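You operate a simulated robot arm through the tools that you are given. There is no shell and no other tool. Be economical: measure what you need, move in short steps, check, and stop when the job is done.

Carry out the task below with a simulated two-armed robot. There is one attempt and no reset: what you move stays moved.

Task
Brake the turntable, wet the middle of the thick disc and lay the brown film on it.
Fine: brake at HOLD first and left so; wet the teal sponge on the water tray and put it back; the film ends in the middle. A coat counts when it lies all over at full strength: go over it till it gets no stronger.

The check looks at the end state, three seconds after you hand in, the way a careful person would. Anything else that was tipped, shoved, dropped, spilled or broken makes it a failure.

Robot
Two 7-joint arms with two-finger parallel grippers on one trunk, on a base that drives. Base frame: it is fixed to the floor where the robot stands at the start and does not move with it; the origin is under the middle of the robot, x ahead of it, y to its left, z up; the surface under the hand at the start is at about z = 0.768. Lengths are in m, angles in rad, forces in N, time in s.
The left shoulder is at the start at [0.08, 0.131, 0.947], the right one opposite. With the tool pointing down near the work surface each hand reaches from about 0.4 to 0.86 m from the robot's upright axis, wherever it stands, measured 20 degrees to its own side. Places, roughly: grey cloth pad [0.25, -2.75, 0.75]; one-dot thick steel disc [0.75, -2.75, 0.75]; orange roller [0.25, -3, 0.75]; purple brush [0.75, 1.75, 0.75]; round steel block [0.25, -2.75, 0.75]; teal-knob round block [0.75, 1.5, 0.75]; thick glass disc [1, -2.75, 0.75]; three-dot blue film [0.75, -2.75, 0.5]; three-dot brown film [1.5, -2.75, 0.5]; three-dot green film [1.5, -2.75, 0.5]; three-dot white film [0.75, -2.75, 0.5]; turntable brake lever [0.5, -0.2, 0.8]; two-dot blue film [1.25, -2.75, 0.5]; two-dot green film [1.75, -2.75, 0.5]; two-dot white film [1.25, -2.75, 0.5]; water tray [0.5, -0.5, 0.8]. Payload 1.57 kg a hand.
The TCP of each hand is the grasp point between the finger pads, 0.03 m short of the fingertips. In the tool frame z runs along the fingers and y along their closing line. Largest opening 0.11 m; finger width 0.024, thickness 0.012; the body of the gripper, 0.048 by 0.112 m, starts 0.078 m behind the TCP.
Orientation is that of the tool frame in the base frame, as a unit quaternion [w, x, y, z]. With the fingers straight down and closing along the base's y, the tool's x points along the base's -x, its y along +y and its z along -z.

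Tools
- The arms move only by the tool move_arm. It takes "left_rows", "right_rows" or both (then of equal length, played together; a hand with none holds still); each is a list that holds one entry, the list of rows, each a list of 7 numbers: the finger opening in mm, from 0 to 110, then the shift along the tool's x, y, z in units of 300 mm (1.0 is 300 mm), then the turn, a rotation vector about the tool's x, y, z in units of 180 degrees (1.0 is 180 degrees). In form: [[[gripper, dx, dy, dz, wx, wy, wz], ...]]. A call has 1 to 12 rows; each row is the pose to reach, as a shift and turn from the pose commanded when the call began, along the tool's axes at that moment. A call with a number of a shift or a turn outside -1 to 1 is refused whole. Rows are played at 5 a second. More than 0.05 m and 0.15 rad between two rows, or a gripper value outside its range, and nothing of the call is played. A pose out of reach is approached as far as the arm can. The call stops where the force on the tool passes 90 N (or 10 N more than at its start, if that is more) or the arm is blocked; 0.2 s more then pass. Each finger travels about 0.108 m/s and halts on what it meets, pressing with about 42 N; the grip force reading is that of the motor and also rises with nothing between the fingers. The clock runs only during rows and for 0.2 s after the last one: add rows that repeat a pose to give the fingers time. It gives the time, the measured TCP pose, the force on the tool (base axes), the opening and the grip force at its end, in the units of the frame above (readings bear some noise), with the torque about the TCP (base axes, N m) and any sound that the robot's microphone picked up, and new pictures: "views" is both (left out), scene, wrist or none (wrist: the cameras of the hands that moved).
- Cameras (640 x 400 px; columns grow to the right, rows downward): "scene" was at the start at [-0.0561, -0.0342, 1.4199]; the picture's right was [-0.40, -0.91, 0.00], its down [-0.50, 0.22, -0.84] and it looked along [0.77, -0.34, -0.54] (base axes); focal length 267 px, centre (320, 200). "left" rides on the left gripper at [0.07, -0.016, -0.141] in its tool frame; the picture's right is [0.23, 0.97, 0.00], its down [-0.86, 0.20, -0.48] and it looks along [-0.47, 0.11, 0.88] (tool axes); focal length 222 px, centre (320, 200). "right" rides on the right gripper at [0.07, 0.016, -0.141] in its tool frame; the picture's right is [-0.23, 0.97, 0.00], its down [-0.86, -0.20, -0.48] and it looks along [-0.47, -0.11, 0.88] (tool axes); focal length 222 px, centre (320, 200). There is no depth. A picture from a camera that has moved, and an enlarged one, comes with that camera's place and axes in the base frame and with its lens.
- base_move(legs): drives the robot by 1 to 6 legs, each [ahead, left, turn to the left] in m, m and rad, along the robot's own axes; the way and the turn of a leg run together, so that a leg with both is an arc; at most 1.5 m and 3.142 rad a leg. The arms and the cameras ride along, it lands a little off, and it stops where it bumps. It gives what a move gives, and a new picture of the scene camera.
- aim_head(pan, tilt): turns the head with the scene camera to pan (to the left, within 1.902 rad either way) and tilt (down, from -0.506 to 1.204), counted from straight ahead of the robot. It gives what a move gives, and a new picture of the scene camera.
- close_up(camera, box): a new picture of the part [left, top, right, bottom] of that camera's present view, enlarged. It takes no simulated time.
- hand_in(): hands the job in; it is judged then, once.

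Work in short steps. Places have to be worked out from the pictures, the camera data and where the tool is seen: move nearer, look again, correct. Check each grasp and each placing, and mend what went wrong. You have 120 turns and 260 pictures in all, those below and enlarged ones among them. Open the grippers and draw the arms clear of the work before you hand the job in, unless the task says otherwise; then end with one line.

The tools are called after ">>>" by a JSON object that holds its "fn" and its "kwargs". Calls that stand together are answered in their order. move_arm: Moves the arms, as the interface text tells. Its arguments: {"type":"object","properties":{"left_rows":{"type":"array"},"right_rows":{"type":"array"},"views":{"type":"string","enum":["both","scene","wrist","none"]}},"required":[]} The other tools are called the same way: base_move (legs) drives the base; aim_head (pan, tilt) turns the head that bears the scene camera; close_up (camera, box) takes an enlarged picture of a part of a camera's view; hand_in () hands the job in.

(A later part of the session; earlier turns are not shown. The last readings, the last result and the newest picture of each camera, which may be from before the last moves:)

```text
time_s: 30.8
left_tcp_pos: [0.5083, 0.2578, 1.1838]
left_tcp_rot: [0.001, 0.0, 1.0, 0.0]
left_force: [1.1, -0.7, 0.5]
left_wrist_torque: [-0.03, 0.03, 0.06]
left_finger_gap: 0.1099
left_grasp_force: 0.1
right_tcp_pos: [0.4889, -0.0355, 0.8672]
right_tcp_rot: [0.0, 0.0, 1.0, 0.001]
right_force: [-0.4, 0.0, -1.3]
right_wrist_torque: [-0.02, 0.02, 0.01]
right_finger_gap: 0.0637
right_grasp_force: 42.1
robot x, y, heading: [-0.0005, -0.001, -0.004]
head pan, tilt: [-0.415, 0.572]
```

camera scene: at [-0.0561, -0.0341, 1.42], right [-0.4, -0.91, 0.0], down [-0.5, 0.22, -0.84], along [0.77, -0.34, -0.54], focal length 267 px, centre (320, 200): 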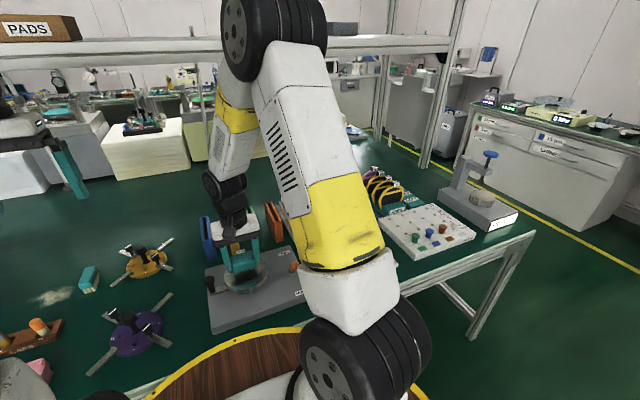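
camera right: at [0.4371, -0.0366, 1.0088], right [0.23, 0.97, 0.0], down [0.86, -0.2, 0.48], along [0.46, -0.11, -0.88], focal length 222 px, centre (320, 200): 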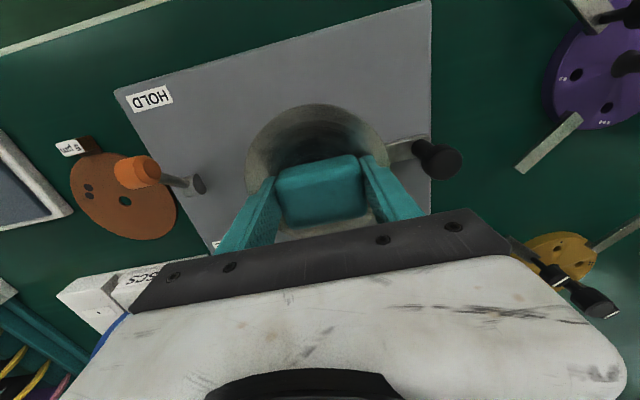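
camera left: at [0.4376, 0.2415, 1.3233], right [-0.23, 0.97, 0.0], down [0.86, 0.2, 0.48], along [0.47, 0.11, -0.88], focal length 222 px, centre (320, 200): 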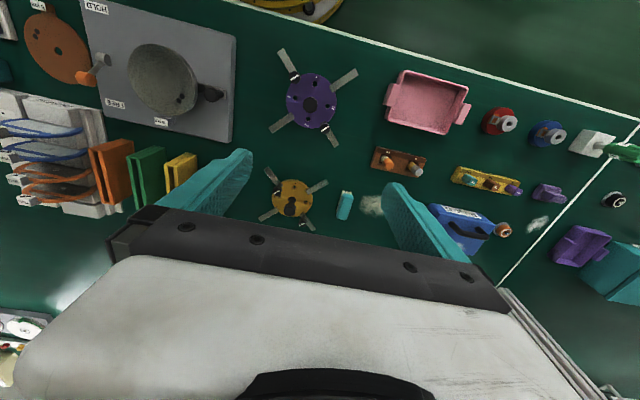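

Contact was lost there; I press 2 mm further and run the raster again.

>>> {"fn": "move_arm", "kwargs": {"right_rows": [[[40, 0, 0, 0.007, 0, 0, 0], [40, -0.13, 0, 0.007, 0, 0, 0], [40, 0, 0, 0.007, 0, 0, 0], [40, 0, -0.06, 0.007, 0, 0, 0], [40, -0.13, -0.06, 0.007, 0, 0, 0], [40, 0, -0.06, 0.007, 0, 0, 0], [40, 0, -0.12, 0.007, 0, 0, 0], [40, -0.13, -0.12, 0.007, 0, 0, 0], [40, 0, -0.12, 0.007, 0, 0, 0], [40, -0.065, -0.12, 0.007, 0, 0, 0], [40, -0.065, 0, 0.007, 0, 0, 0], [40, -0.06, -0.06, 0.007, 0, 0, 0]]], "views": "none"}}

```text
time_s: 33.4
left_tcp_pos: [0.5084, 0.2585, 1.1842]
left_tcp_rot: [0.0, 0.0, 1.0, 0.0]
left_force: [0.3, -0.1, 0.2]
left_wrist_torque: [-0.01, -0.01, 0.01]
left_finger_gap: 0.1101
left_grasp_force: 0.1
right_tcp_pos: [0.5079, -0.0537, 0.8678]
right_tcp_rot: [-0.001, 0.0, 1.0, 0.0]
right_force: [0.4, 0.1, -0.4]
right_wrist_torque: [0.0, -0.01, 0.03]
right_finger_gap: 0.0635
right_grasp_force: 42.2
robot x, y, heading: [0.001, 0.0004, 0.003]
head pan, tilt: [-0.415, 0.572]
```

Still no force; I lower 3 mm more and look.

>>> {"fn": "move_arm", "kwargs": {"right_rows": [[[40, 0, 0, 0.005, 0, 0, 0], [40, 0, 0, 0.01, 0, 0, 0], [40, 0, 0, 0.01, 0, 0, 0]]], "views": "wrist"}}

```text
time_s: 34.2
left_tcp_pos: [0.5067, 0.2572, 1.1849]
left_tcp_rot: [0.0, 0.0, 1.0, 0.0]
left_force: [-0.5, -0.2, 0.5]
left_wrist_torque: [0.0, 0.0, -0.01]
left_finger_gap: 0.1098
left_grasp_force: 0.1
right_tcp_pos: [0.5078, -0.0545, 0.8671]
right_tcp_rot: [0.004, -0.001, 1.0, 0.0]
right_force: [-6.3, -7.5, 67.0]
right_wrist_torque: [-0.39, 0.62, -0.02]
right_finger_gap: 0.0637
right_grasp_force: 42.2
robot x, y, heading: [0.0005, -0.0007, -0.002]
head pan, tilt: [-0.415, 0.572]
camera right: at [0.4366, -0.0371, 1.0077], right [0.23, 0.97, 0.0], down [0.85, -0.2, 0.48], along [0.47, -0.11, -0.88], focal length 222 px, centre (320, 200)
```

right: 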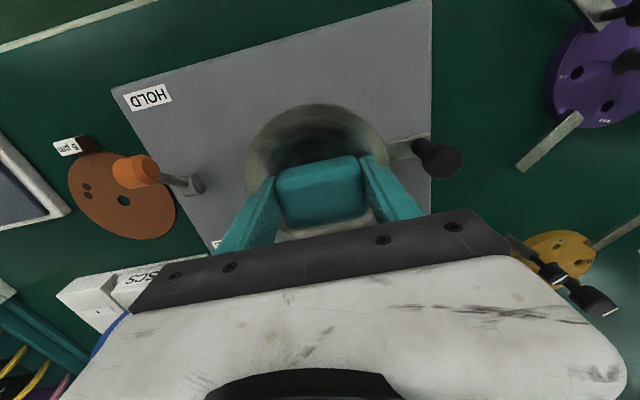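

Contact is stiff: 3 mm gives 67 N. I back off 1.5 mm and do the raster.

>>> {"fn": "move_arm", "kwargs": {"right_rows": [[[40, 0, 0, -0.005, 0, 0, 0], [40, 0.065, -0.06, -0.005, 0, 0, 0], [40, -0.065, -0.06, -0.005, 0, 0, 0], [40, 0.065, -0.06, -0.005, 0, 0, 0], [40, 0.065, -0.02, -0.005, 0, 0, 0], [40, -0.065, -0.02, -0.005, 0, 0, 0], [40, -0.065, 0.02, -0.005, 0, 0, 0], [40, 0.065, 0.02, -0.005, 0, 0, 0], [40, 0.065, 0.06, -0.005, 0, 0, 0], [40, -0.065, 0.06, -0.005, 0, 0, 0], [40, 0.065, 0.06, -0.005, 0, 0, 0], [40, 0, 0, -0.005, 0, 0, 0]]], "views": "none"}}

```text
time_s: 36.8
left_tcp_pos: [0.5065, 0.2592, 1.1838]
left_tcp_rot: [0.001, 0.0, 1.0, -0.001]
left_force: [-0.8, 0.8, -0.2]
left_wrist_torque: [-0.05, -0.01, 0.02]
left_finger_gap: 0.1099
left_grasp_force: 0.1
right_tcp_pos: [0.506, -0.048, 0.8671]
right_tcp_rot: [0.0, -0.002, 1.0, 0.001]
right_force: [-15.8, 21.4, 64.8]
right_wrist_torque: [0.27, 0.33, -0.01]
right_finger_gap: 0.0635
right_grasp_force: 41.6
robot x, y, heading: [-0.0004, -0.0013, 0.001]
head pan, tilt: [-0.415, 0.572]
```

Firm contact through the raster (65 N). I lift aside and look.

>>> {"fn": "move_arm", "kwargs": {"right_rows": [[[40, 0, 0, -0.1, 0, 0, 0], [40, -0.05, -0.12, -0.18, 0, 0, 0], [40, -0.05, -0.28, -0.22, 0, 0, 0], [40, -0.05, -0.42, -0.22, 0, 0, 0]]], "views": "none"}}

>>> {"fn": "close_up", "kwargs": {"camera": "right", "box": [360, 20, 600, 170]}}

```text
time_s: 37.8
left_tcp_pos: [0.5084, 0.2584, 1.184]
left_tcp_rot: [0.0, 0.0, 1.0, 0.0]
left_force: [-0.9, 0.1, 0.0]
left_wrist_torque: [-0.04, 0.0, -0.01]
left_finger_gap: 0.11
left_grasp_force: 0.1
right_tcp_pos: [0.5199, -0.1795, 0.9286]
right_tcp_rot: [-0.001, 0.0, 1.0, 0.001]
right_force: [0.3, -1.2, -1.1]
right_wrist_torque: [0.0, 0.03, 0.0]
right_finger_gap: 0.0638
right_grasp_force: 41.7
robot x, y, heading: [0.0004, 0.0009, 0.001]
head pan, tilt: [-0.415, 0.572]
```

```text
2.67 times, centred on (480, 95) of right
camera zoom: at [0.4508, -0.1633, 1.0714], right [0.23, 0.97, 0.0], down [0.86, -0.2, 0.48], along [0.47, -0.11, -0.88], focal length 592 px, centre (-107, 480)
```

zoom: 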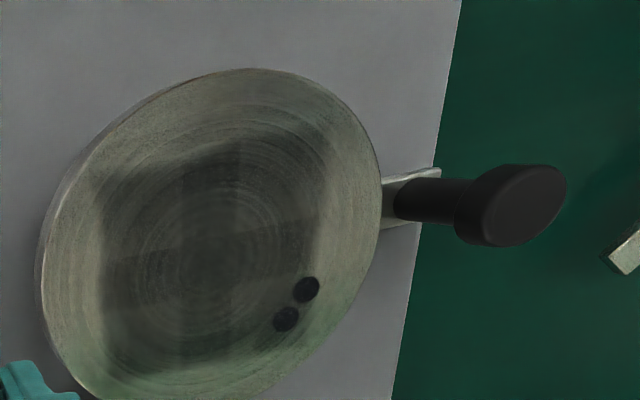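

The patch is clear but possibly thin, since the sponge may be running dry. I go back to the tray to re-wet it and compare the contact height.

>>> {"fn": "move_arm", "kwargs": {"right_rows": [[[40, 0.04, -0.15, 0, 0, 0, 0], [40, 0.08, -0.3, 0, 0, 0, 0], [40, 0.12, -0.45, 0, 0, 0, 0], [40, 0.16, -0.6, 0, 0, 0, 0], [40, 0.2, -0.75, 0, 0, 0, 0], [40, 0.226, -0.9, 0, 0, 0, 0], [40, 0.226, -0.9, 0.15, 0, 0, 0], [40, 0.226, -0.9, 0.3, 0, 0, 0], [40, 0.226, -0.9, 0.34, 0, 0, 0], [40, 0.226, -0.9, 0.36, 0, 0, 0]]], "views": "none"}}

>>> {"fn": "close_up", "kwargs": {"camera": "right", "box": [200, 60, 460, 220]}}

```text
time_s: 40.0
left_tcp_pos: [0.5084, 0.2587, 1.1847]
left_tcp_rot: [0.0, -0.001, 1.0, 0.0]
left_force: [-0.1, 0.4, 0.2]
left_wrist_torque: [-0.05, 0.02, -0.01]
left_finger_gap: 0.1102
left_grasp_force: 0.0
right_tcp_pos: [0.4531, -0.4494, 0.8231]
right_tcp_rot: [-0.001, -0.001, 1.0, 0.0]
right_force: [0.3, -0.5, -0.8]
right_wrist_torque: [0.0, 0.0, -0.03]
right_finger_gap: 0.0637
right_grasp_force: 41.7
robot x, y, heading: [0.0004, -0.0004, -0.005]
head pan, tilt: [-0.415, 0.572]
```

```text
2.46 times, centred on (330, 140) of right
camera zoom: at [0.3831, -0.4325, 0.9642], right [0.23, 0.97, 0.0], down [0.86, -0.2, 0.48], along [0.47, -0.11, -0.88], focal length 547 px, centre (295, 348)
```

zoom: 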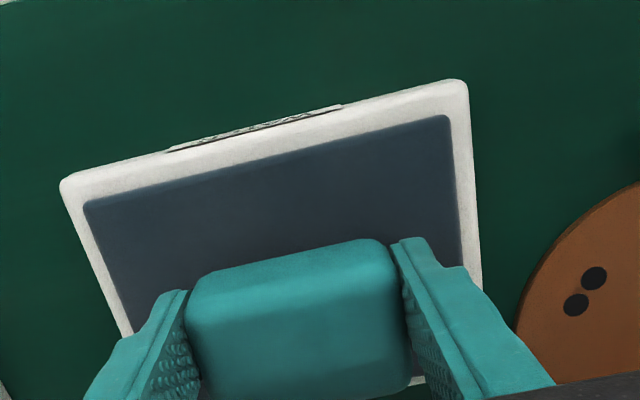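

I lower in fine steps to the water pad.

>>> {"fn": "move_arm", "kwargs": {"right_rows": [[[40, 0, 0, 0.01, 0, 0, 0], [40, 0, 0, 0.018, 0, 0, 0], [40, 0, 0, 0.024, 0, 0, 0], [40, 0, 0, 0.024, 0, 0, 0]]], "views": "none"}}

```text
time_s: 41.0
left_tcp_pos: [0.5084, 0.2568, 1.184]
left_tcp_rot: [0.0, -0.001, 1.0, 0.0]
left_force: [0.0, 0.3, -0.8]
left_wrist_torque: [0.0, -0.01, -0.03]
left_finger_gap: 0.1099
left_grasp_force: 0.0
right_tcp_pos: [0.4554, -0.4492, 0.8158]
right_tcp_rot: [0.0, 0.0, 1.0, 0.001]
right_force: [0.5, 0.9, -0.2]
right_wrist_torque: [-0.02, -0.01, -0.02]
right_finger_gap: 0.0637
right_grasp_force: 42.3
robot x, y, heading: [-0.0006, -0.0028, -0.004]
head pan, tilt: [-0.415, 0.572]
```

Contact is lower than before, so the sponge has slid up a few mm in the grip. I go on down to contact.

>>> {"fn": "move_arm", "kwargs": {"right_rows": [[[40, 0, 0, 0.005, 0, 0, 0], [40, 0, 0, 0.01, 0, 0, 0], [40, 0, 0, 0.014, 0, 0, 0], [40, 0, 0, 0.014, 0, 0, 0]]], "views": "none"}}

```text
time_s: 42.0
left_tcp_pos: [0.5067, 0.2579, 1.1837]
left_tcp_rot: [-0.001, 0.0, 1.0, 0.0]
left_force: [0.5, -0.2, -0.8]
left_wrist_torque: [-0.03, 0.0, -0.01]
left_finger_gap: 0.11
left_grasp_force: 0.1
right_tcp_pos: [0.4548, -0.4489, 0.8129]
right_tcp_rot: [0.001, 0.001, 1.0, -0.001]
right_force: [-7.5, 4.2, 30.5]
right_wrist_torque: [0.29, 0.14, 0.06]
right_finger_gap: 0.0636
right_grasp_force: 42.1
robot x, y, heading: [-0.0029, -0.0003, -0.003]
head pan, tilt: [-0.415, 0.572]
```

In contact (30 N), the fingertips are only about 3 mm above the pad. I regrip here: open, raise 6 mm, close.

>>> {"fn": "move_arm", "kwargs": {"right_rows": [[[40, 0, 0, -0.003, 0, 0, 0], [75, 0, 0, -0.003, 0, 0, 0], [75, 0, 0, -0.01, 0, 0, 0], [75, 0, 0, -0.022, 0, 0, 0], [60, 0, 0, -0.022, 0, 0, 0], [40, 0, 0, -0.022, 0, 0, 0], [40, 0, 0, -0.022, 0, 0, 0], [40, 0, 0, -0.015, 0, 0, 0], [40, 0, 0, -0.015, 0, 0, 0]]], "views": "wrist"}}

```text
time_s: 44.0
left_tcp_pos: [0.5071, 0.2573, 1.1841]
left_tcp_rot: [0.001, -0.001, 1.0, 0.0]
left_force: [0.6, 0.0, 0.1]
left_wrist_torque: [0.02, 0.03, 0.01]
left_finger_gap: 0.11
left_grasp_force: 0.1
right_tcp_pos: [0.4548, -0.4496, 0.8174]
right_tcp_rot: [0.001, 0.001, 1.0, 0.0]
right_force: [-1.8, 2.4, 13.2]
right_wrist_torque: [0.09, 0.05, 0.02]
right_finger_gap: 0.0637
right_grasp_force: 42.0
robot x, y, heading: [0.0013, -0.001, -0.004]
head pan, tilt: [-0.415, 0.572]
camera right: at [0.3838, -0.4327, 0.9587], right [0.23, 0.97, 0.0], down [0.85, -0.2, 0.48], along [0.47, -0.11, -0.88], focal length 222 px, centre (320, 200)
```

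right: 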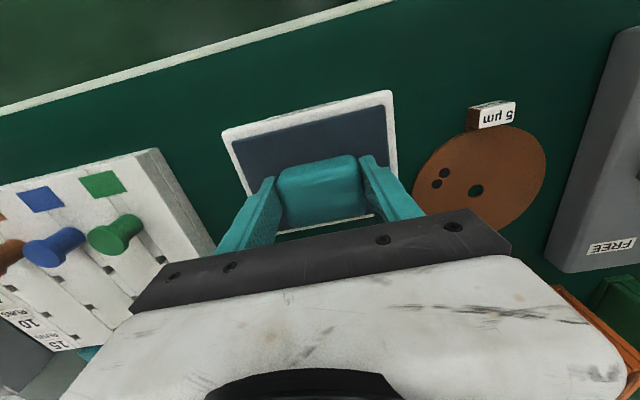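

Regripped; contact now 13 N at 0.8174. I lift and carry back toward the disc.

>>> {"fn": "move_arm", "kwargs": {"right_rows": [[[40, 0, 0, -0.12, 0, 0, 0], [40, 0, 0, -0.27, 0, 0, 0], [40, 0, 0, -0.4, 0, 0, 0], [40, -0.02, 0.15, -0.4, 0, 0, 0], [40, -0.05, 0.3, -0.4, 0, 0, 0], [40, -0.1, 0.45, -0.4, 0, 0, 0], [40, -0.15, 0.6, -0.4, 0, 0, 0], [40, -0.18, 0.75, -0.4, 0, 0, 0], [40, -0.18, 0.9, -0.4, 0, 0, 0], [40, -0.18, 1.0, -0.4, 0, 0, 0]]], "views": "none"}}

>>> {"fn": "move_arm", "kwargs": {"right_rows": [[[40, 0, 0.15, 0, 0, 0, 0], [40, 0, 0.315, 0, 0, 0, 0], [40, 0, 0.315, 0.1, 0, 0, 0], [40, 0, 0.315, 0.19, 0, 0, 0], [40, 0, 0.315, 0.21, 0, 0, 0], [40, 0, 0.315, 0.21, 0, 0, 0]]], "views": "wrist"}}

```text
time_s: 46.2
left_tcp_pos: [0.5087, 0.2585, 1.1837]
left_tcp_rot: [0.0, 0.001, 1.0, 0.001]
left_force: [-0.3, 0.1, 0.2]
left_wrist_torque: [-0.01, -0.03, 0.03]
left_finger_gap: 0.1099
left_grasp_force: 0.1
right_tcp_pos: [0.5087, -0.1484, 0.9368]
right_tcp_rot: [0.0, 0.0, 1.0, 0.001]
right_force: [-0.2, -0.6, -0.1]
right_wrist_torque: [-0.01, -0.01, 0.0]
right_finger_gap: 0.0637
right_grasp_force: 41.3
robot x, y, heading: [-0.0034, -0.003, 0.003]
head pan, tilt: [-0.415, 0.572]
```

```text
time_s: 47.6
left_tcp_pos: [0.5065, 0.2581, 1.1825]
left_tcp_rot: [0.0, 0.0, 1.0, 0.0]
left_force: [-0.4, -0.1, -0.6]
left_wrist_torque: [-0.03, 0.01, 0.03]
left_finger_gap: 0.1098
left_grasp_force: 0.1
right_tcp_pos: [0.5071, -0.0553, 0.8717]
right_tcp_rot: [0.0, 0.0, 1.0, 0.0]
right_force: [-0.4, 0.3, -0.2]
right_wrist_torque: [0.03, -0.01, 0.0]
right_finger_gap: 0.0636
right_grasp_force: 41.7
robot x, y, heading: [-0.0002, -0.0018, -0.002]
head pan, tilt: [-0.415, 0.572]
camera right: at [0.4363, -0.0374, 1.0136], right [0.23, 0.97, 0.0], down [0.86, -0.2, 0.48], along [0.47, -0.11, -0.88], focal length 222 px, centre (320, 200)
```

right: 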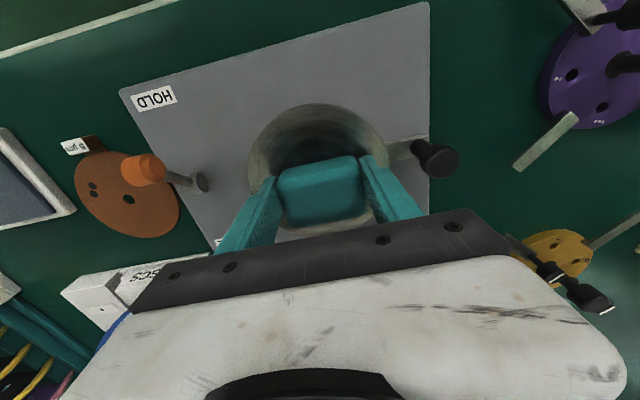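

Just above contact. I press down gently in 1 mm steps.

>>> {"fn": "move_arm", "kwargs": {"right_rows": [[[40, 0, 0, 0.004, 0, 0, 0], [40, 0, 0, 0.007, 0, 0, 0], [40, 0, 0, 0.007, 0, 0, 0]]], "views": "none"}}

```text
time_s: 48.4
left_tcp_pos: [0.5089, 0.2581, 1.1839]
left_tcp_rot: [0.001, 0.0, 1.0, 0.0]
left_force: [0.2, 0.2, 0.3]
left_wrist_torque: [0.0, 0.01, 0.01]
left_finger_gap: 0.11
left_grasp_force: 0.1
right_tcp_pos: [0.5071, -0.0548, 0.8712]
right_tcp_rot: [0.0, 0.0, 1.0, 0.0]
right_force: [-0.8, -0.8, 7.4]
right_wrist_torque: [-0.07, 0.01, -0.03]
right_finger_gap: 0.0637
right_grasp_force: 41.6
robot x, y, heading: [-0.0025, -0.0003, -0.002]
head pan, tilt: [-0.415, 0.572]
```

Contact at 7 N. I add half a millimetre and run two thorough rasters.

>>> {"fn": "move_arm", "kwargs": {"right_rows": [[[40, 0.065, -0.06, 0.003, 0, 0, 0], [40, -0.065, -0.06, 0.003, 0, 0, 0], [40, 0.065, -0.06, 0.003, 0, 0, 0], [40, 0.065, -0.02, 0.003, 0, 0, 0], [40, -0.065, -0.02, 0.003, 0, 0, 0], [40, 0.065, -0.02, 0.003, 0, 0, 0], [40, 0.065, 0.02, 0.003, 0, 0, 0], [40, -0.065, 0.02, 0.003, 0, 0, 0], [40, -0.065, 0.06, 0.003, 0, 0, 0], [40, 0.065, 0.06, 0.003, 0, 0, 0], [40, -0.065, 0.06, 0.003, 0, 0, 0], [40, 0, 0, 0.003, 0, 0, 0]]], "views": "none"}}

>>> {"fn": "move_arm", "kwargs": {"right_rows": [[[40, 0.065, 0.06, 0.001, 0, 0, 0], [40, 0.065, -0.06, 0.001, 0, 0, 0], [40, 0, -0.06, 0.001, 0, 0, 0], [40, 0, 0.06, 0.001, 0, 0, 0], [40, -0.065, 0.06, 0.001, 0, 0, 0], [40, -0.065, -0.06, 0.001, 0, 0, 0], [40, 0, 0, 0.001, 0, 0, 0], [40, 0, 0, 0.001, 0, 0, 0]]], "views": "none"}}

>>> {"fn": "move_arm", "kwargs": {"right_rows": [[[40, 0, 0, -0.1, 0, 0, 0], [40, -0.05, -0.12, -0.18, 0, 0, 0], [40, -0.05, -0.28, -0.22, 0, 0, 0], [40, -0.05, -0.42, -0.22, 0, 0, 0]]], "views": "none"}}

>>> {"fn": "close_up", "kwargs": {"camera": "right", "box": [360, 20, 600, 170]}}

```text
time_s: 51.0
left_tcp_pos: [0.5084, 0.2585, 1.1839]
left_tcp_rot: [-0.001, 0.001, 1.0, 0.0]
left_force: [-0.2, -0.2, -0.6]
left_wrist_torque: [-0.01, 0.0, 0.01]
left_finger_gap: 0.1101
left_grasp_force: 0.0
right_tcp_pos: [0.5081, -0.0532, 0.8709]
right_tcp_rot: [0.0, 0.0, 1.0, -0.001]
right_force: [0.9, -0.2, -0.1]
right_wrist_torque: [-0.06, 0.02, -0.01]
right_finger_gap: 0.0636
right_grasp_force: 41.4
robot x, y, heading: [-0.0011, 0.0016, -0.003]
head pan, tilt: [-0.415, 0.572]
```

```text
time_s: 52.8
left_tcp_pos: [0.5071, 0.2575, 1.1836]
left_tcp_rot: [0.0, 0.0, 1.0, 0.001]
left_force: [-0.5, 0.1, 0.3]
left_wrist_torque: [-0.03, -0.01, 0.01]
left_finger_gap: 0.1098
left_grasp_force: 0.2
right_tcp_pos: [0.508, -0.0585, 0.8699]
right_tcp_rot: [0.0, 0.001, 1.0, 0.0]
right_force: [1.6, 0.4, 2.9]
right_wrist_torque: [0.06, -0.07, -0.04]
right_finger_gap: 0.0636
right_grasp_force: 41.5
robot x, y, heading: [-0.0015, 0.0028, -0.001]
head pan, tilt: [-0.415, 0.572]
```

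```text
time_s: 53.8
left_tcp_pos: [0.5071, 0.2583, 1.1834]
left_tcp_rot: [0.0, 0.0, 1.0, 0.0]
left_force: [0.3, 0.6, 0.1]
left_wrist_torque: [-0.04, 0.04, -0.01]
left_finger_gap: 0.11
left_grasp_force: 0.1
right_tcp_pos: [0.5268, -0.1814, 0.9361]
right_tcp_rot: [0.001, 0.0, 1.0, 0.0]
right_force: [0.8, -0.4, -0.1]
right_wrist_torque: [0.0, -0.03, 0.0]
right_finger_gap: 0.0637
right_grasp_force: 41.2
robot x, y, heading: [-0.0018, 0.0005, 0.002]
head pan, tilt: [-0.415, 0.572]
```

```text
2.67 times, centred on (480, 95) of right
camera zoom: at [0.4562, -0.164, 1.0775], right [0.23, 0.97, 0.0], down [0.86, -0.2, 0.48], along [0.47, -0.11, -0.88], focal length 592 px, centre (-107, 480)
```

zoom: 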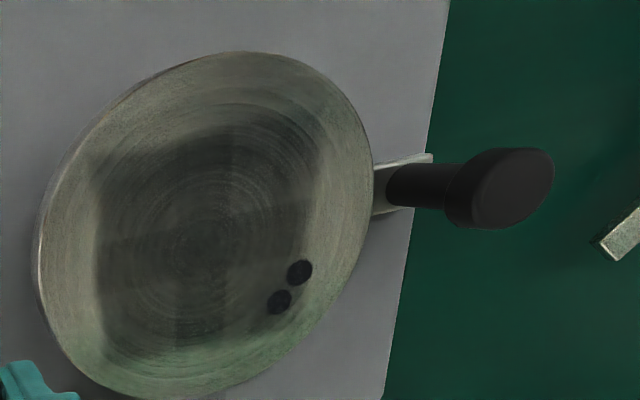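

The coat is more even and darker. I'll do another pass with a firmer press to see whether it still gains strength.

>>> {"fn": "move_arm", "kwargs": {"right_rows": [[[40, 0.02, 0.15, 0, 0, 0, 0], [40, 0.05, 0.3, 0.04, 0, 0, 0], [40, 0.05, 0.42, 0.1, 0, 0, 0], [40, 0.05, 0.42, 0.2, 0, 0, 0], [40, 0.05, 0.42, 0.222, 0, 0, 0]]], "views": "none"}}

>>> {"fn": "move_arm", "kwargs": {"right_rows": [[[40, 0, 0, 0.002, 0, 0, 0], [40, 0, 0, 0.004, 0, 0, 0]]], "views": "none"}}

```text
time_s: 55.0
left_tcp_pos: [0.5075, 0.2585, 1.1842]
left_tcp_rot: [0.0, 0.0, 1.0, 0.0]
left_force: [-0.2, 1.2, -0.1]
left_wrist_torque: [-0.01, -0.01, 0.05]
left_finger_gap: 0.1103
left_grasp_force: 0.0
right_tcp_pos: [0.5096, -0.0544, 0.8693]
right_tcp_rot: [0.001, 0.0, 1.0, 0.0]
right_force: [-6.2, -1.2, 25.6]
right_wrist_torque: [-0.07, 0.16, -0.01]
right_finger_gap: 0.0635
right_grasp_force: 42.3
robot x, y, heading: [0.0001, 0.0004, 0.002]
head pan, tilt: [-0.415, 0.572]
```

```text
time_s: 55.6
left_tcp_pos: [0.5072, 0.2578, 1.1838]
left_tcp_rot: [0.0, 0.0, 1.0, -0.001]
left_force: [-0.3, 0.5, -0.7]
left_wrist_torque: [-0.02, -0.03, 0.0]
left_finger_gap: 0.1098
left_grasp_force: 0.1
right_tcp_pos: [0.509, -0.0533, 0.8705]
right_tcp_rot: [0.002, -0.001, 1.0, 0.001]
right_force: [0.1, -0.9, 47.4]
right_wrist_torque: [-0.15, 0.1, -0.03]
right_finger_gap: 0.0639
right_grasp_force: 41.6
robot x, y, heading: [-0.0013, -0.0036, -0.0]
head pan, tilt: [-0.415, 0.572]
```

Now 47 N; I ease 1 mm and raster twice, then lift and look.

>>> {"fn": "move_arm", "kwargs": {"right_rows": [[[40, 0.065, -0.06, -0.002, 0, 0, 0], [40, -0.065, -0.06, -0.002, 0, 0, 0], [40, 0.065, -0.06, -0.002, 0, 0, 0], [40, 0.065, -0.02, -0.002, 0, 0, 0], [40, -0.065, -0.02, -0.002, 0, 0, 0], [40, 0.065, -0.02, -0.002, 0, 0, 0], [40, 0.065, 0.02, -0.002, 0, 0, 0], [40, -0.065, 0.02, -0.002, 0, 0, 0], [40, -0.065, 0.06, -0.002, 0, 0, 0], [40, 0.065, 0.06, -0.002, 0, 0, 0], [40, -0.065, 0.06, -0.002, 0, 0, 0], [40, 0, 0, -0.002, 0, 0, 0]]], "views": "none"}}

>>> {"fn": "move_arm", "kwargs": {"right_rows": [[[40, 0.065, 0.06, 0.001, 0, 0, 0], [40, 0.065, -0.06, 0.001, 0, 0, 0], [40, 0, -0.06, 0.001, 0, 0, 0], [40, 0, 0.06, 0.001, 0, 0, 0], [40, -0.065, 0.06, 0.001, 0, 0, 0], [40, -0.065, -0.06, 0.001, 0, 0, 0], [40, 0, 0, 0.001, 0, 0, 0], [40, 0, 0, 0.001, 0, 0, 0]]], "views": "none"}}

>>> {"fn": "move_arm", "kwargs": {"right_rows": [[[40, 0, 0, -0.1, 0, 0, 0], [40, -0.05, -0.12, -0.18, 0, 0, 0], [40, -0.05, -0.28, -0.22, 0, 0, 0], [40, -0.05, -0.42, -0.22, 0, 0, 0]]], "views": "none"}}

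>>> {"fn": "close_up", "kwargs": {"camera": "right", "box": [360, 20, 600, 170]}}

```text
time_s: 58.2
left_tcp_pos: [0.5082, 0.2577, 1.1827]
left_tcp_rot: [-0.001, 0.0, 1.0, 0.0]
left_force: [0.1, -0.3, 0.3]
left_wrist_torque: [-0.03, 0.01, -0.02]
left_finger_gap: 0.11
left_grasp_force: 0.1
right_tcp_pos: [0.5063, -0.0553, 0.8687]
right_tcp_rot: [0.0, 0.001, 1.0, -0.001]
right_force: [0.1, 0.3, 0.3]
right_wrist_torque: [-0.03, 0.01, -0.02]
right_finger_gap: 0.0637
right_grasp_force: 42.2
robot x, y, heading: [-0.002, -0.0005, -0.002]
head pan, tilt: [-0.415, 0.572]
```

```text
time_s: 60.0
left_tcp_pos: [0.5073, 0.2577, 1.1826]
left_tcp_rot: [0.0, 0.0, 1.0, 0.0]
left_force: [0.4, 0.9, -0.4]
left_wrist_torque: [0.0, 0.0, 0.0]
left_finger_gap: 0.11
left_grasp_force: 0.0
right_tcp_pos: [0.5074, -0.0509, 0.8679]
right_tcp_rot: [0.0, 0.0, 1.0, 0.0]
right_force: [-0.7, 0.6, 0.0]
right_wrist_torque: [0.0, -0.01, 0.01]
right_finger_gap: 0.0636
right_grasp_force: 42.1
robot x, y, heading: [-0.001, 0.0008, 0.007]
head pan, tilt: [-0.415, 0.572]
```

```text
time_s: 61.0
left_tcp_pos: [0.5084, 0.2579, 1.1831]
left_tcp_rot: [0.0, 0.0, 1.0, 0.0]
left_force: [0.2, 0.6, 0.2]
left_wrist_torque: [0.01, 0.03, 0.01]
left_finger_gap: 0.1097
left_grasp_force: 0.1
right_tcp_pos: [0.5263, -0.1791, 0.9313]
right_tcp_rot: [0.0, 0.0, 1.0, 0.0]
right_force: [0.0, 0.2, 0.3]
right_wrist_torque: [-0.02, 0.03, 0.03]
right_finger_gap: 0.0637
right_grasp_force: 42.5
robot x, y, heading: [-0.0009, -0.0025, 0.001]
head pan, tilt: [-0.415, 0.572]
```

```text
2.67 times, centred on (480, 95) of right
camera zoom: at [0.4553, -0.1616, 1.0727], right [0.23, 0.97, 0.0], down [0.86, -0.2, 0.48], along [0.47, -0.11, -0.88], focal length 592 px, centre (-107, 480)
```

zoom: 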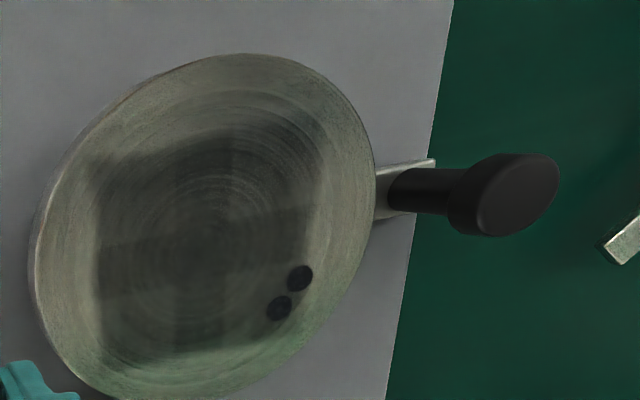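

The patch's core is even and dark while its sides are lighter, and the sponge slid up again. I go back to the tray, re-wet and regrip.

>>> {"fn": "move_arm", "kwargs": {"right_rows": [[[40, 0.04, -0.15, 0, 0, 0, 0], [40, 0.08, -0.3, 0, 0, 0, 0], [40, 0.12, -0.45, 0, 0, 0, 0], [40, 0.16, -0.6, 0, 0, 0, 0], [40, 0.2, -0.75, 0, 0, 0, 0], [40, 0.24, -0.9, 0, 0, 0, 0], [40, 0.24, -0.9, 0.15, 0, 0, 0], [40, 0.24, -0.9, 0.3, 0, 0, 0], [40, 0.24, -0.9, 0.37, 0, 0, 0], [40, 0.24, -0.9, 0.385, 0, 0, 0]]], "views": "none"}}

>>> {"fn": "move_arm", "kwargs": {"right_rows": [[[40, 0, 0, 0.005, 0, 0, 0], [40, 0, 0, 0.01, 0, 0, 0], [40, 0, 0, 0.01, 0, 0, 0]]], "views": "none"}}

```text
time_s: 63.2
left_tcp_pos: [0.5077, 0.2577, 1.1839]
left_tcp_rot: [-0.001, 0.0, 1.0, -0.001]
left_force: [0.0, -0.3, 0.1]
left_wrist_torque: [-0.05, 0.0, -0.01]
left_finger_gap: 0.1099
left_grasp_force: 0.1
right_tcp_pos: [0.452, -0.4514, 0.8188]
right_tcp_rot: [0.0, -0.001, 1.0, 0.0]
right_force: [0.4, -0.9, -0.1]
right_wrist_torque: [-0.01, 0.01, 0.02]
right_finger_gap: 0.0636
right_grasp_force: 42.4
robot x, y, heading: [0.0002, -0.003, -0.001]
head pan, tilt: [-0.415, 0.572]
```

```text
time_s: 64.0
left_tcp_pos: [0.5079, 0.258, 1.1837]
left_tcp_rot: [0.0, 0.0, 1.0, -0.001]
left_force: [0.3, -0.6, 0.9]
left_wrist_torque: [0.01, 0.04, 0.04]
left_finger_gap: 0.1098
left_grasp_force: 0.1
right_tcp_pos: [0.4527, -0.4516, 0.8156]
right_tcp_rot: [0.0, 0.0, 1.0, 0.0]
right_force: [-0.7, 0.0, -0.2]
right_wrist_torque: [0.0, 0.02, -0.03]
right_finger_gap: 0.0637
right_grasp_force: 41.8
robot x, y, heading: [-0.0028, -0.0005, 0.003]
head pan, tilt: [-0.415, 0.572]
```

Not yet touching; a little lower to contact, then regrip by raising the open fingers about 4 mm.

>>> {"fn": "move_arm", "kwargs": {"right_rows": [[[40, 0, 0, 0.004, 0, 0, 0], [40, 0, 0, 0.008, 0, 0, 0], [40, 0, 0, 0.01, 0, 0, 0], [40, 0, 0, 0.01, 0, 0, 0]]], "views": "none"}}

```text
time_s: 65.0
left_tcp_pos: [0.5078, 0.2587, 1.1834]
left_tcp_rot: [0.0, -0.001, 1.0, -0.001]
left_force: [-1.1, 0.2, -0.2]
left_wrist_torque: [0.0, 0.0, -0.03]
left_finger_gap: 0.1102
left_grasp_force: 0.1
right_tcp_pos: [0.452, -0.4511, 0.8134]
right_tcp_rot: [0.001, 0.0, 1.0, -0.001]
right_force: [-0.1, -2.0, 20.0]
right_wrist_torque: [0.23, 0.2, -0.03]
right_finger_gap: 0.0634
right_grasp_force: 41.9
robot x, y, heading: [0.0016, 0.0017, 0.0]
head pan, tilt: [-0.415, 0.572]
```

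Contact at 20 N. I regrip 7 mm higher on the sponge and press once more.

>>> {"fn": "move_arm", "kwargs": {"right_rows": [[[40, 0, 0, -0.003, 0, 0, 0], [75, 0, 0, -0.003, 0, 0, 0], [75, 0, 0, -0.012, 0, 0, 0], [75, 0, 0, -0.025, 0, 0, 0], [60, 0, 0, -0.025, 0, 0, 0], [40, 0, 0, -0.025, 0, 0, 0], [40, 0, 0, -0.025, 0, 0, 0], [40, 0, 0, -0.019, 0, 0, 0], [40, 0, 0, -0.019, 0, 0, 0]]], "views": "none"}}

>>> {"fn": "move_arm", "kwargs": {"right_rows": [[[40, 0, 0, -0.12, 0, 0, 0], [40, 0, 0, -0.27, 0, 0, 0], [40, 0, 0, -0.4, 0, 0, 0], [40, -0.02, 0.15, -0.4, 0, 0, 0], [40, -0.05, 0.3, -0.4, 0, 0, 0], [40, -0.1, 0.45, -0.4, 0, 0, 0], [40, -0.15, 0.6, -0.4, 0, 0, 0], [40, -0.185, 0.75, -0.4, 0, 0, 0], [40, -0.185, 0.9, -0.4, 0, 0, 0], [40, -0.185, 1.0, -0.4, 0, 0, 0]]], "views": "wrist"}}

>>> {"fn": "close_up", "kwargs": {"camera": "right", "box": [340, 40, 540, 180]}}

```text
time_s: 67.0
left_tcp_pos: [0.5075, 0.2568, 1.1842]
left_tcp_rot: [0.0, 0.0, 1.0, 0.0]
left_force: [-0.4, -0.5, -0.4]
left_wrist_torque: [-0.01, -0.01, 0.02]
left_finger_gap: 0.1101
left_grasp_force: 0.1
right_tcp_pos: [0.4514, -0.45, 0.8182]
right_tcp_rot: [0.001, 0.001, 1.0, -0.001]
right_force: [-7.1, 6.3, 28.6]
right_wrist_torque: [0.48, 0.14, 0.07]
right_finger_gap: 0.0634
right_grasp_force: 42.1
robot x, y, heading: [0.0008, -0.0008, 0.001]
head pan, tilt: [-0.415, 0.572]
```

```text
time_s: 69.2
left_tcp_pos: [0.5082, 0.2572, 1.1842]
left_tcp_rot: [0.0, 0.0, 1.0, 0.0]
left_force: [-0.2, 0.9, 0.0]
left_wrist_torque: [0.03, 0.01, -0.03]
left_finger_gap: 0.1099
left_grasp_force: 0.1
right_tcp_pos: [0.5077, -0.1508, 0.9423]
right_tcp_rot: [0.0, 0.001, 1.0, 0.0]
right_force: [1.0, -0.1, -0.5]
right_wrist_torque: [-0.02, -0.01, -0.01]
right_finger_gap: 0.0637
right_grasp_force: 41.7
robot x, y, heading: [0.0011, -0.0017, -0.001]
head pan, tilt: [-0.415, 0.572]
camera right: at [0.4373, -0.1346, 1.0842], right [0.23, 0.97, 0.0], down [0.86, -0.2, 0.48], along [0.47, -0.11, -0.88], focal length 222 px, centre (320, 200)
```

right: 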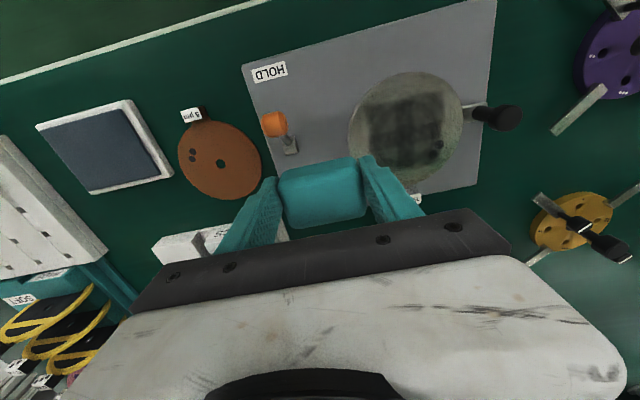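

```text
2.86 times, centred on (440, 110) of right
camera zoom: at [0.4373, -0.1346, 1.0842], right [0.23, 0.97, 0.0], down [0.86, -0.2, 0.48], along [0.47, -0.11, -0.88], focal length 635 px, centre (-23, 457)
```

zoom: 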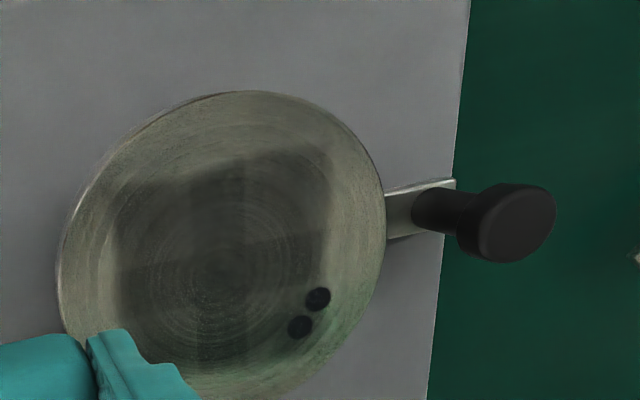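

The overlap stripes show the sides still need more. I return to the disc and feel for contact.

>>> {"fn": "move_arm", "kwargs": {"right_rows": [[[40, 0, 0.15, 0, 0, 0, 0], [40, 0, 0.319, 0, 0, 0, 0], [40, 0, 0.319, 0.1, 0, 0, 0], [40, 0, 0.319, 0.2, 0, 0, 0], [40, 0, 0.319, 0.23, 0, 0, 0], [40, 0, 0.319, 0.235, 0, 0, 0], [40, 0, 0.319, 0.235, 0, 0, 0]]], "views": "none"}}

```text
refused: row 2 steps farther than a row can; nothing moved
```

One step was too long; I split it.

>>> {"fn": "move_arm", "kwargs": {"right_rows": [[[40, 0, 0.16, 0, 0, 0, 0], [40, 0, 0.319, 0, 0, 0, 0], [40, 0, 0.319, 0.1, 0, 0, 0], [40, 0, 0.319, 0.2, 0, 0, 0], [40, 0, 0.319, 0.23, 0, 0, 0], [40, 0, 0.319, 0.235, 0, 0, 0], [40, 0, 0.319, 0.235, 0, 0, 0]]], "views": "none"}}

```text
time_s: 70.8
left_tcp_pos: [0.507, 0.2579, 1.1848]
left_tcp_rot: [0.001, 0.0, 1.0, 0.0]
left_force: [-0.2, -0.7, -0.4]
left_wrist_torque: [-0.02, -0.03, 0.0]
left_finger_gap: 0.1098
left_grasp_force: 0.1
right_tcp_pos: [0.506, -0.055, 0.8719]
right_tcp_rot: [0.002, 0.001, 1.0, 0.001]
right_force: [-9.7, -1.0, 57.5]
right_wrist_torque: [-0.1, 0.21, -0.03]
right_finger_gap: 0.0634
right_grasp_force: 41.6
robot x, y, heading: [0.0028, -0.0005, 0.002]
head pan, tilt: [-0.415, 0.572]
```

57 N; I ease 1.3 mm and raster with extra strokes on the outer lanes.

>>> {"fn": "move_arm", "kwargs": {"right_rows": [[[40, 0, 0, -0.0045, 0, 0, 0], [40, 0.065, -0.065, -0.0045, 0, 0, 0], [40, -0.065, -0.065, -0.0045, 0, 0, 0], [40, 0.065, -0.065, -0.0045, 0, 0, 0], [40, -0.065, -0.065, -0.004, 0, 0, 0], [40, -0.065, 0.065, -0.004, 0, 0, 0], [40, 0.065, 0.065, -0.004, 0, 0, 0], [40, -0.065, 0.065, -0.004, 0, 0, 0], [40, 0.065, 0.065, -0.003, 0, 0, 0], [40, 0.065, -0.065, -0.003, 0, 0, 0], [40, -0.065, 0.065, -0.003, 0, 0, 0], [40, 0, 0, -0.003, 0, 0, 0]]], "views": "none"}}

```text
refused: row 11 steps farther than a row can; nothing moved
```

The diagonal was too long; I fix it.

>>> {"fn": "move_arm", "kwargs": {"right_rows": [[[40, 0, 0, -0.0045, 0, 0, 0], [40, 0.065, -0.065, -0.0045, 0, 0, 0], [40, -0.065, -0.065, -0.0045, 0, 0, 0], [40, 0.065, -0.065, -0.0045, 0, 0, 0], [40, -0.065, -0.065, -0.004, 0, 0, 0], [40, -0.065, 0.065, -0.004, 0, 0, 0], [40, 0.065, 0.065, -0.004, 0, 0, 0], [40, -0.065, 0.065, -0.004, 0, 0, 0], [40, 0.065, 0.065, -0.003, 0, 0, 0], [40, 0.065, -0.065, -0.003, 0, 0, 0], [40, 0, 0, -0.003, 0, 0, 0]]], "views": "none"}}

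>>> {"fn": "move_arm", "kwargs": {"right_rows": [[[40, 0, 0, 0.002, 0, 0, 0]]], "views": "none"}}

```text
time_s: 73.2
left_tcp_pos: [0.5082, 0.2571, 1.1834]
left_tcp_rot: [-0.001, 0.0, 1.0, 0.0]
left_force: [-0.9, 0.0, -0.4]
left_wrist_torque: [0.02, -0.01, 0.01]
left_finger_gap: 0.1099
left_grasp_force: 0.1
right_tcp_pos: [0.5044, -0.0547, 0.8681]
right_tcp_rot: [0.001, 0.0, 1.0, 0.0]
right_force: [0.0, -0.4, -0.3]
right_wrist_torque: [0.04, 0.03, -0.01]
right_finger_gap: 0.0634
right_grasp_force: 41.4
robot x, y, heading: [-0.0026, -0.0007, 0.001]
head pan, tilt: [-0.415, 0.572]
```

```text
time_s: 73.6
left_tcp_pos: [0.5079, 0.2573, 1.1849]
left_tcp_rot: [0.0, 0.0, 1.0, 0.0]
left_force: [0.3, 0.5, -0.4]
left_wrist_torque: [0.0, -0.02, -0.04]
left_finger_gap: 0.1099
left_grasp_force: 0.1
right_tcp_pos: [0.5065, -0.0546, 0.8668]
right_tcp_rot: [0.0, 0.0, 1.0, 0.0]
right_force: [-0.6, 0.0, 0.6]
right_wrist_torque: [0.0, 0.02, 0.02]
right_finger_gap: 0.0634
right_grasp_force: 41.6
robot x, y, heading: [-0.0039, -0.0012, 0.0]
head pan, tilt: [-0.415, 0.572]
```

The sponge yields upward in the grip when rubbed. I regrip right here on the disc, 7 mm higher.

>>> {"fn": "move_arm", "kwargs": {"right_rows": [[[40, 0, 0, 0.004, 0, 0, 0], [75, 0, 0, 0.002, 0, 0, 0], [75, 0, 0, -0.01, 0, 0, 0], [75, 0, 0, -0.022, 0, 0, 0], [60, 0, 0, -0.022, 0, 0, 0], [40, 0, 0, -0.022, 0, 0, 0], [40, 0, 0, -0.022, 0, 0, 0], [40, 0, 0, -0.02, 0, 0, 0]]], "views": "wrist"}}

```text
time_s: 75.4
left_tcp_pos: [0.5071, 0.2572, 1.1834]
left_tcp_rot: [0.0, 0.0, 1.0, 0.001]
left_force: [-0.2, 0.2, 0.8]
left_wrist_torque: [0.01, 0.0, -0.04]
left_finger_gap: 0.1098
left_grasp_force: 0.1
right_tcp_pos: [0.5085, -0.0545, 0.8747]
right_tcp_rot: [0.001, 0.0, 1.0, 0.0]
right_force: [-3.6, -0.7, 8.2]
right_wrist_torque: [0.02, 0.04, -0.02]
right_finger_gap: 0.0636
right_grasp_force: 42.3
robot x, y, heading: [0.0004, -0.0003, -0.004]
head pan, tilt: [-0.415, 0.572]
camera right: at [0.4368, -0.0377, 1.016], right [0.23, 0.97, 0.0], down [0.86, -0.2, 0.48], along [0.47, -0.11, -0.88], focal length 222 px, centre (320, 200)
```

right: 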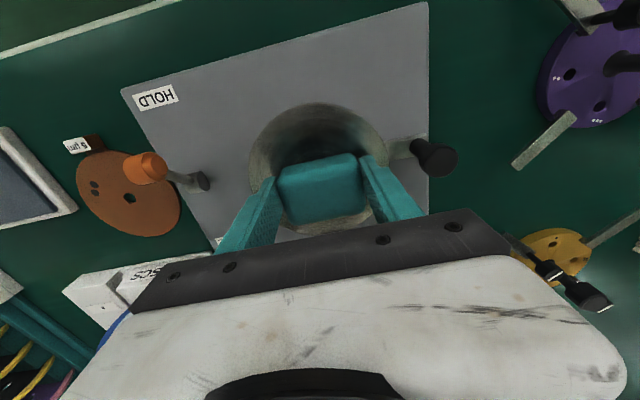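

Good, regripped and in contact at 8 N. I raster while slowly lowering to keep contact.

>>> {"fn": "move_arm", "kwargs": {"right_rows": [[[40, 0.065, -0.065, 0.001, 0, 0, 0], [40, -0.065, -0.065, 0.002, 0, 0, 0], [40, 0.065, -0.065, 0.003, 0, 0, 0], [40, 0.065, 0, 0.004, 0, 0, 0], [40, -0.065, 0, 0.005, 0, 0, 0], [40, -0.065, 0.065, 0.006, 0, 0, 0], [40, 0.065, 0.065, 0.007, 0, 0, 0], [40, -0.065, 0.065, 0.008, 0, 0, 0], [40, -0.065, 0, 0.009, 0, 0, 0], [40, -0.065, -0.065, 0.01, 0, 0, 0], [40, 0, 0, 0.01, 0, 0, 0]]], "views": "none"}}

>>> {"fn": "move_arm", "kwargs": {"right_rows": [[[40, 0.065, 0.065, 0.001, 0, 0, 0], [40, 0.065, -0.065, 0.002, 0, 0, 0], [40, 0, -0.065, 0.003, 0, 0, 0], [40, 0, 0.065, 0.004, 0, 0, 0], [40, -0.065, 0.065, 0.005, 0, 0, 0], [40, -0.065, -0.065, 0.006, 0, 0, 0], [40, 0.065, -0.065, 0.007, 0, 0, 0], [40, 0.065, 0.065, 0.008, 0, 0, 0], [40, -0.065, 0.065, 0.009, 0, 0, 0], [40, 0, 0, 0.009, 0, 0, 0]]], "views": "none"}}

>>> {"fn": "move_arm", "kwargs": {"right_rows": [[[40, 0, 0, -0.1, 0, 0, 0], [40, -0.05, -0.12, -0.18, 0, 0, 0], [40, -0.05, -0.28, -0.22, 0, 0, 0], [40, -0.05, -0.42, -0.22, 0, 0, 0]]], "views": "none"}}

>>> {"fn": "close_up", "kwargs": {"camera": "right", "box": [360, 20, 600, 170]}}

```text
time_s: 77.8
left_tcp_pos: [0.508, 0.2565, 1.1841]
left_tcp_rot: [-0.001, 0.0, 1.0, 0.001]
left_force: [-0.4, -1.0, 0.7]
left_wrist_torque: [0.0, 0.02, -0.02]
left_finger_gap: 0.1099
left_grasp_force: 0.1
right_tcp_pos: [0.5067, -0.0596, 0.8714]
right_tcp_rot: [-0.001, 0.001, 1.0, 0.0]
right_force: [6.8, -7.4, 28.1]
right_wrist_torque: [0.0, -0.33, -0.05]
right_finger_gap: 0.0636
right_grasp_force: 42.0
robot x, y, heading: [0.0021, 0.002, 0.001]
head pan, tilt: [-0.415, 0.572]
```

```text
time_s: 80.0
left_tcp_pos: [0.5075, 0.2589, 1.1839]
left_tcp_rot: [0.0, -0.001, 1.0, 0.0]
left_force: [0.3, -0.4, 0.2]
left_wrist_torque: [-0.01, 0.01, 0.0]
left_finger_gap: 0.1098
left_grasp_force: 0.1
right_tcp_pos: [0.51, -0.0518, 0.8666]
right_tcp_rot: [0.003, 0.0, 1.0, 0.0]
right_force: [9.4, 9.4, 32.9]
right_wrist_torque: [0.08, 0.06, -0.04]
right_finger_gap: 0.0638
right_grasp_force: 42.6
robot x, y, heading: [0.0025, -0.0005, 0.003]
head pan, tilt: [-0.415, 0.572]
```

```text
time_s: 81.0
left_tcp_pos: [0.5095, 0.2581, 1.1832]
left_tcp_rot: [0.0, 0.001, 1.0, 0.0]
left_force: [0.4, -0.2, 0.1]
left_wrist_torque: [-0.03, -0.03, -0.05]
left_finger_gap: 0.1098
left_grasp_force: 0.1
right_tcp_pos: [0.5205, -0.1818, 0.9296]
right_tcp_rot: [0.0, 0.001, 1.0, 0.0]
right_force: [0.8, -0.1, -0.8]
right_wrist_torque: [-0.03, 0.04, 0.03]
right_finger_gap: 0.0635
right_grasp_force: 42.3
robot x, y, heading: [0.0001, 0.0005, -0.0]
head pan, tilt: [-0.415, 0.572]
```

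```text
2.67 times, centred on (480, 95) of right
camera zoom: at [0.4499, -0.164, 1.0716], right [0.23, 0.97, 0.0], down [0.86, -0.2, 0.48], along [0.46, -0.11, -0.88], focal length 592 px, centre (-107, 480)
```

zoom: 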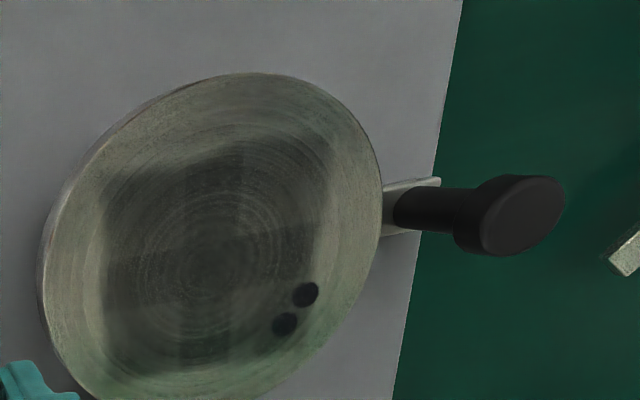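

Solid contact throughout, little change in darkness. I enlarge strongly to judge evenness.

>>> {"fn": "close_up", "kwargs": {"camera": "right", "box": [376, 46, 504, 172]}}

```text
3.17 times, centred on (440, 109) of right
camera zoom: at [0.4499, -0.164, 1.0716], right [0.23, 0.97, 0.0], down [0.86, -0.2, 0.48], along [0.46, -0.11, -0.88], focal length 705 px, centre (-61, 489)
```

zoom: 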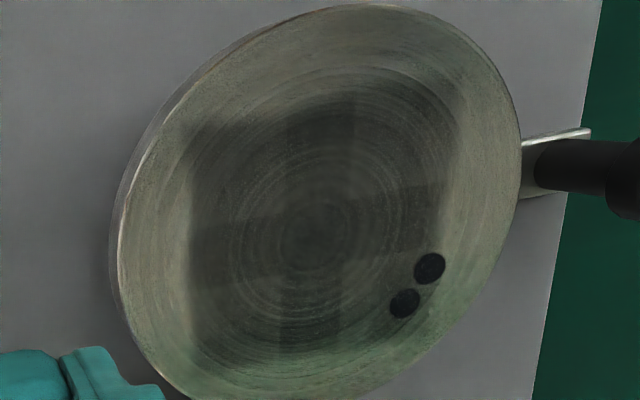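

The sides (single-lane areas) remain slightly lighter than the overlap cross. I re-wet and regrip once more, then concentrate on the four quadrants.

>>> {"fn": "move_arm", "kwargs": {"right_rows": [[[40, 0.04, -0.15, 0, 0, 0, 0], [40, 0.08, -0.3, 0, 0, 0, 0], [40, 0.12, -0.45, 0, 0, 0, 0], [40, 0.16, -0.6, 0, 0, 0, 0], [40, 0.2, -0.75, 0, 0, 0, 0], [40, 0.23, -0.89, 0, 0, 0, 0], [40, 0.23, -0.89, 0.15, 0, 0, 0], [40, 0.23, -0.89, 0.3, 0, 0, 0], [40, 0.23, -0.89, 0.37, 0, 0, 0], [40, 0.23, -0.89, 0.38, 0, 0, 0]]], "views": "none"}}

>>> {"fn": "move_arm", "kwargs": {"right_rows": [[[40, 0, 0, 0.004, 0, 0, 0], [40, 0, 0, 0.007, 0, 0, 0], [40, 0, 0, 0.007, 0, 0, 0]]], "views": "none"}}

```text
time_s: 83.2
left_tcp_pos: [0.508, 0.2574, 1.1828]
left_tcp_rot: [0.0, 0.0, 1.0, -0.001]
left_force: [0.2, 0.0, 0.3]
left_wrist_torque: [-0.02, 0.01, -0.01]
left_finger_gap: 0.1102
left_grasp_force: 0.0
right_tcp_pos: [0.4535, -0.4462, 0.8199]
right_tcp_rot: [0.0, -0.001, 1.0, 0.0]
right_force: [-0.4, -0.6, 0.1]
right_wrist_torque: [0.01, 0.0, -0.01]
right_finger_gap: 0.0633
right_grasp_force: 41.7
robot x, y, heading: [0.0006, -0.0, 0.004]
head pan, tilt: [-0.415, 0.572]
```

```text
time_s: 84.0
left_tcp_pos: [0.5068, 0.2571, 1.1832]
left_tcp_rot: [0.001, 0.0, 1.0, 0.0]
left_force: [0.2, -0.8, 0.0]
left_wrist_torque: [-0.03, 0.04, -0.02]
left_finger_gap: 0.1099
left_grasp_force: 0.1
right_tcp_pos: [0.4543, -0.4469, 0.8181]
right_tcp_rot: [0.0, 0.0, 1.0, 0.0]
right_force: [-0.4, 0.3, -0.5]
right_wrist_torque: [-0.02, 0.0, 0.0]
right_finger_gap: 0.0635
right_grasp_force: 41.6
robot x, y, heading: [0.0032, -0.0035, -0.002]
head pan, tilt: [-0.415, 0.572]
```

I continue down to contact (expected ≈0.813–0.815).

>>> {"fn": "move_arm", "kwargs": {"right_rows": [[[40, 0, 0, 0.005, 0, 0, 0], [40, 0, 0, 0.01, 0, 0, 0], [40, 0, 0, 0.014, 0, 0, 0], [40, 0, 0, 0.017, 0, 0, 0], [40, 0, 0, 0.017, 0, 0, 0]]], "views": "none"}}

```text
time_s: 85.2
left_tcp_pos: [0.5081, 0.2571, 1.1826]
left_tcp_rot: [0.0, 0.001, 1.0, 0.0]
left_force: [-0.2, -0.7, -0.8]
left_wrist_torque: [0.04, -0.01, 0.0]
left_finger_gap: 0.1101
left_grasp_force: 0.0
right_tcp_pos: [0.4533, -0.4477, 0.8133]
right_tcp_rot: [0.0, 0.0, 1.0, 0.0]
right_force: [0.1, -0.3, 5.1]
right_wrist_torque: [0.15, 0.03, -0.04]
right_finger_gap: 0.0635
right_grasp_force: 42.1
robot x, y, heading: [0.001, 0.0041, 0.003]
head pan, tilt: [-0.415, 0.572]
```

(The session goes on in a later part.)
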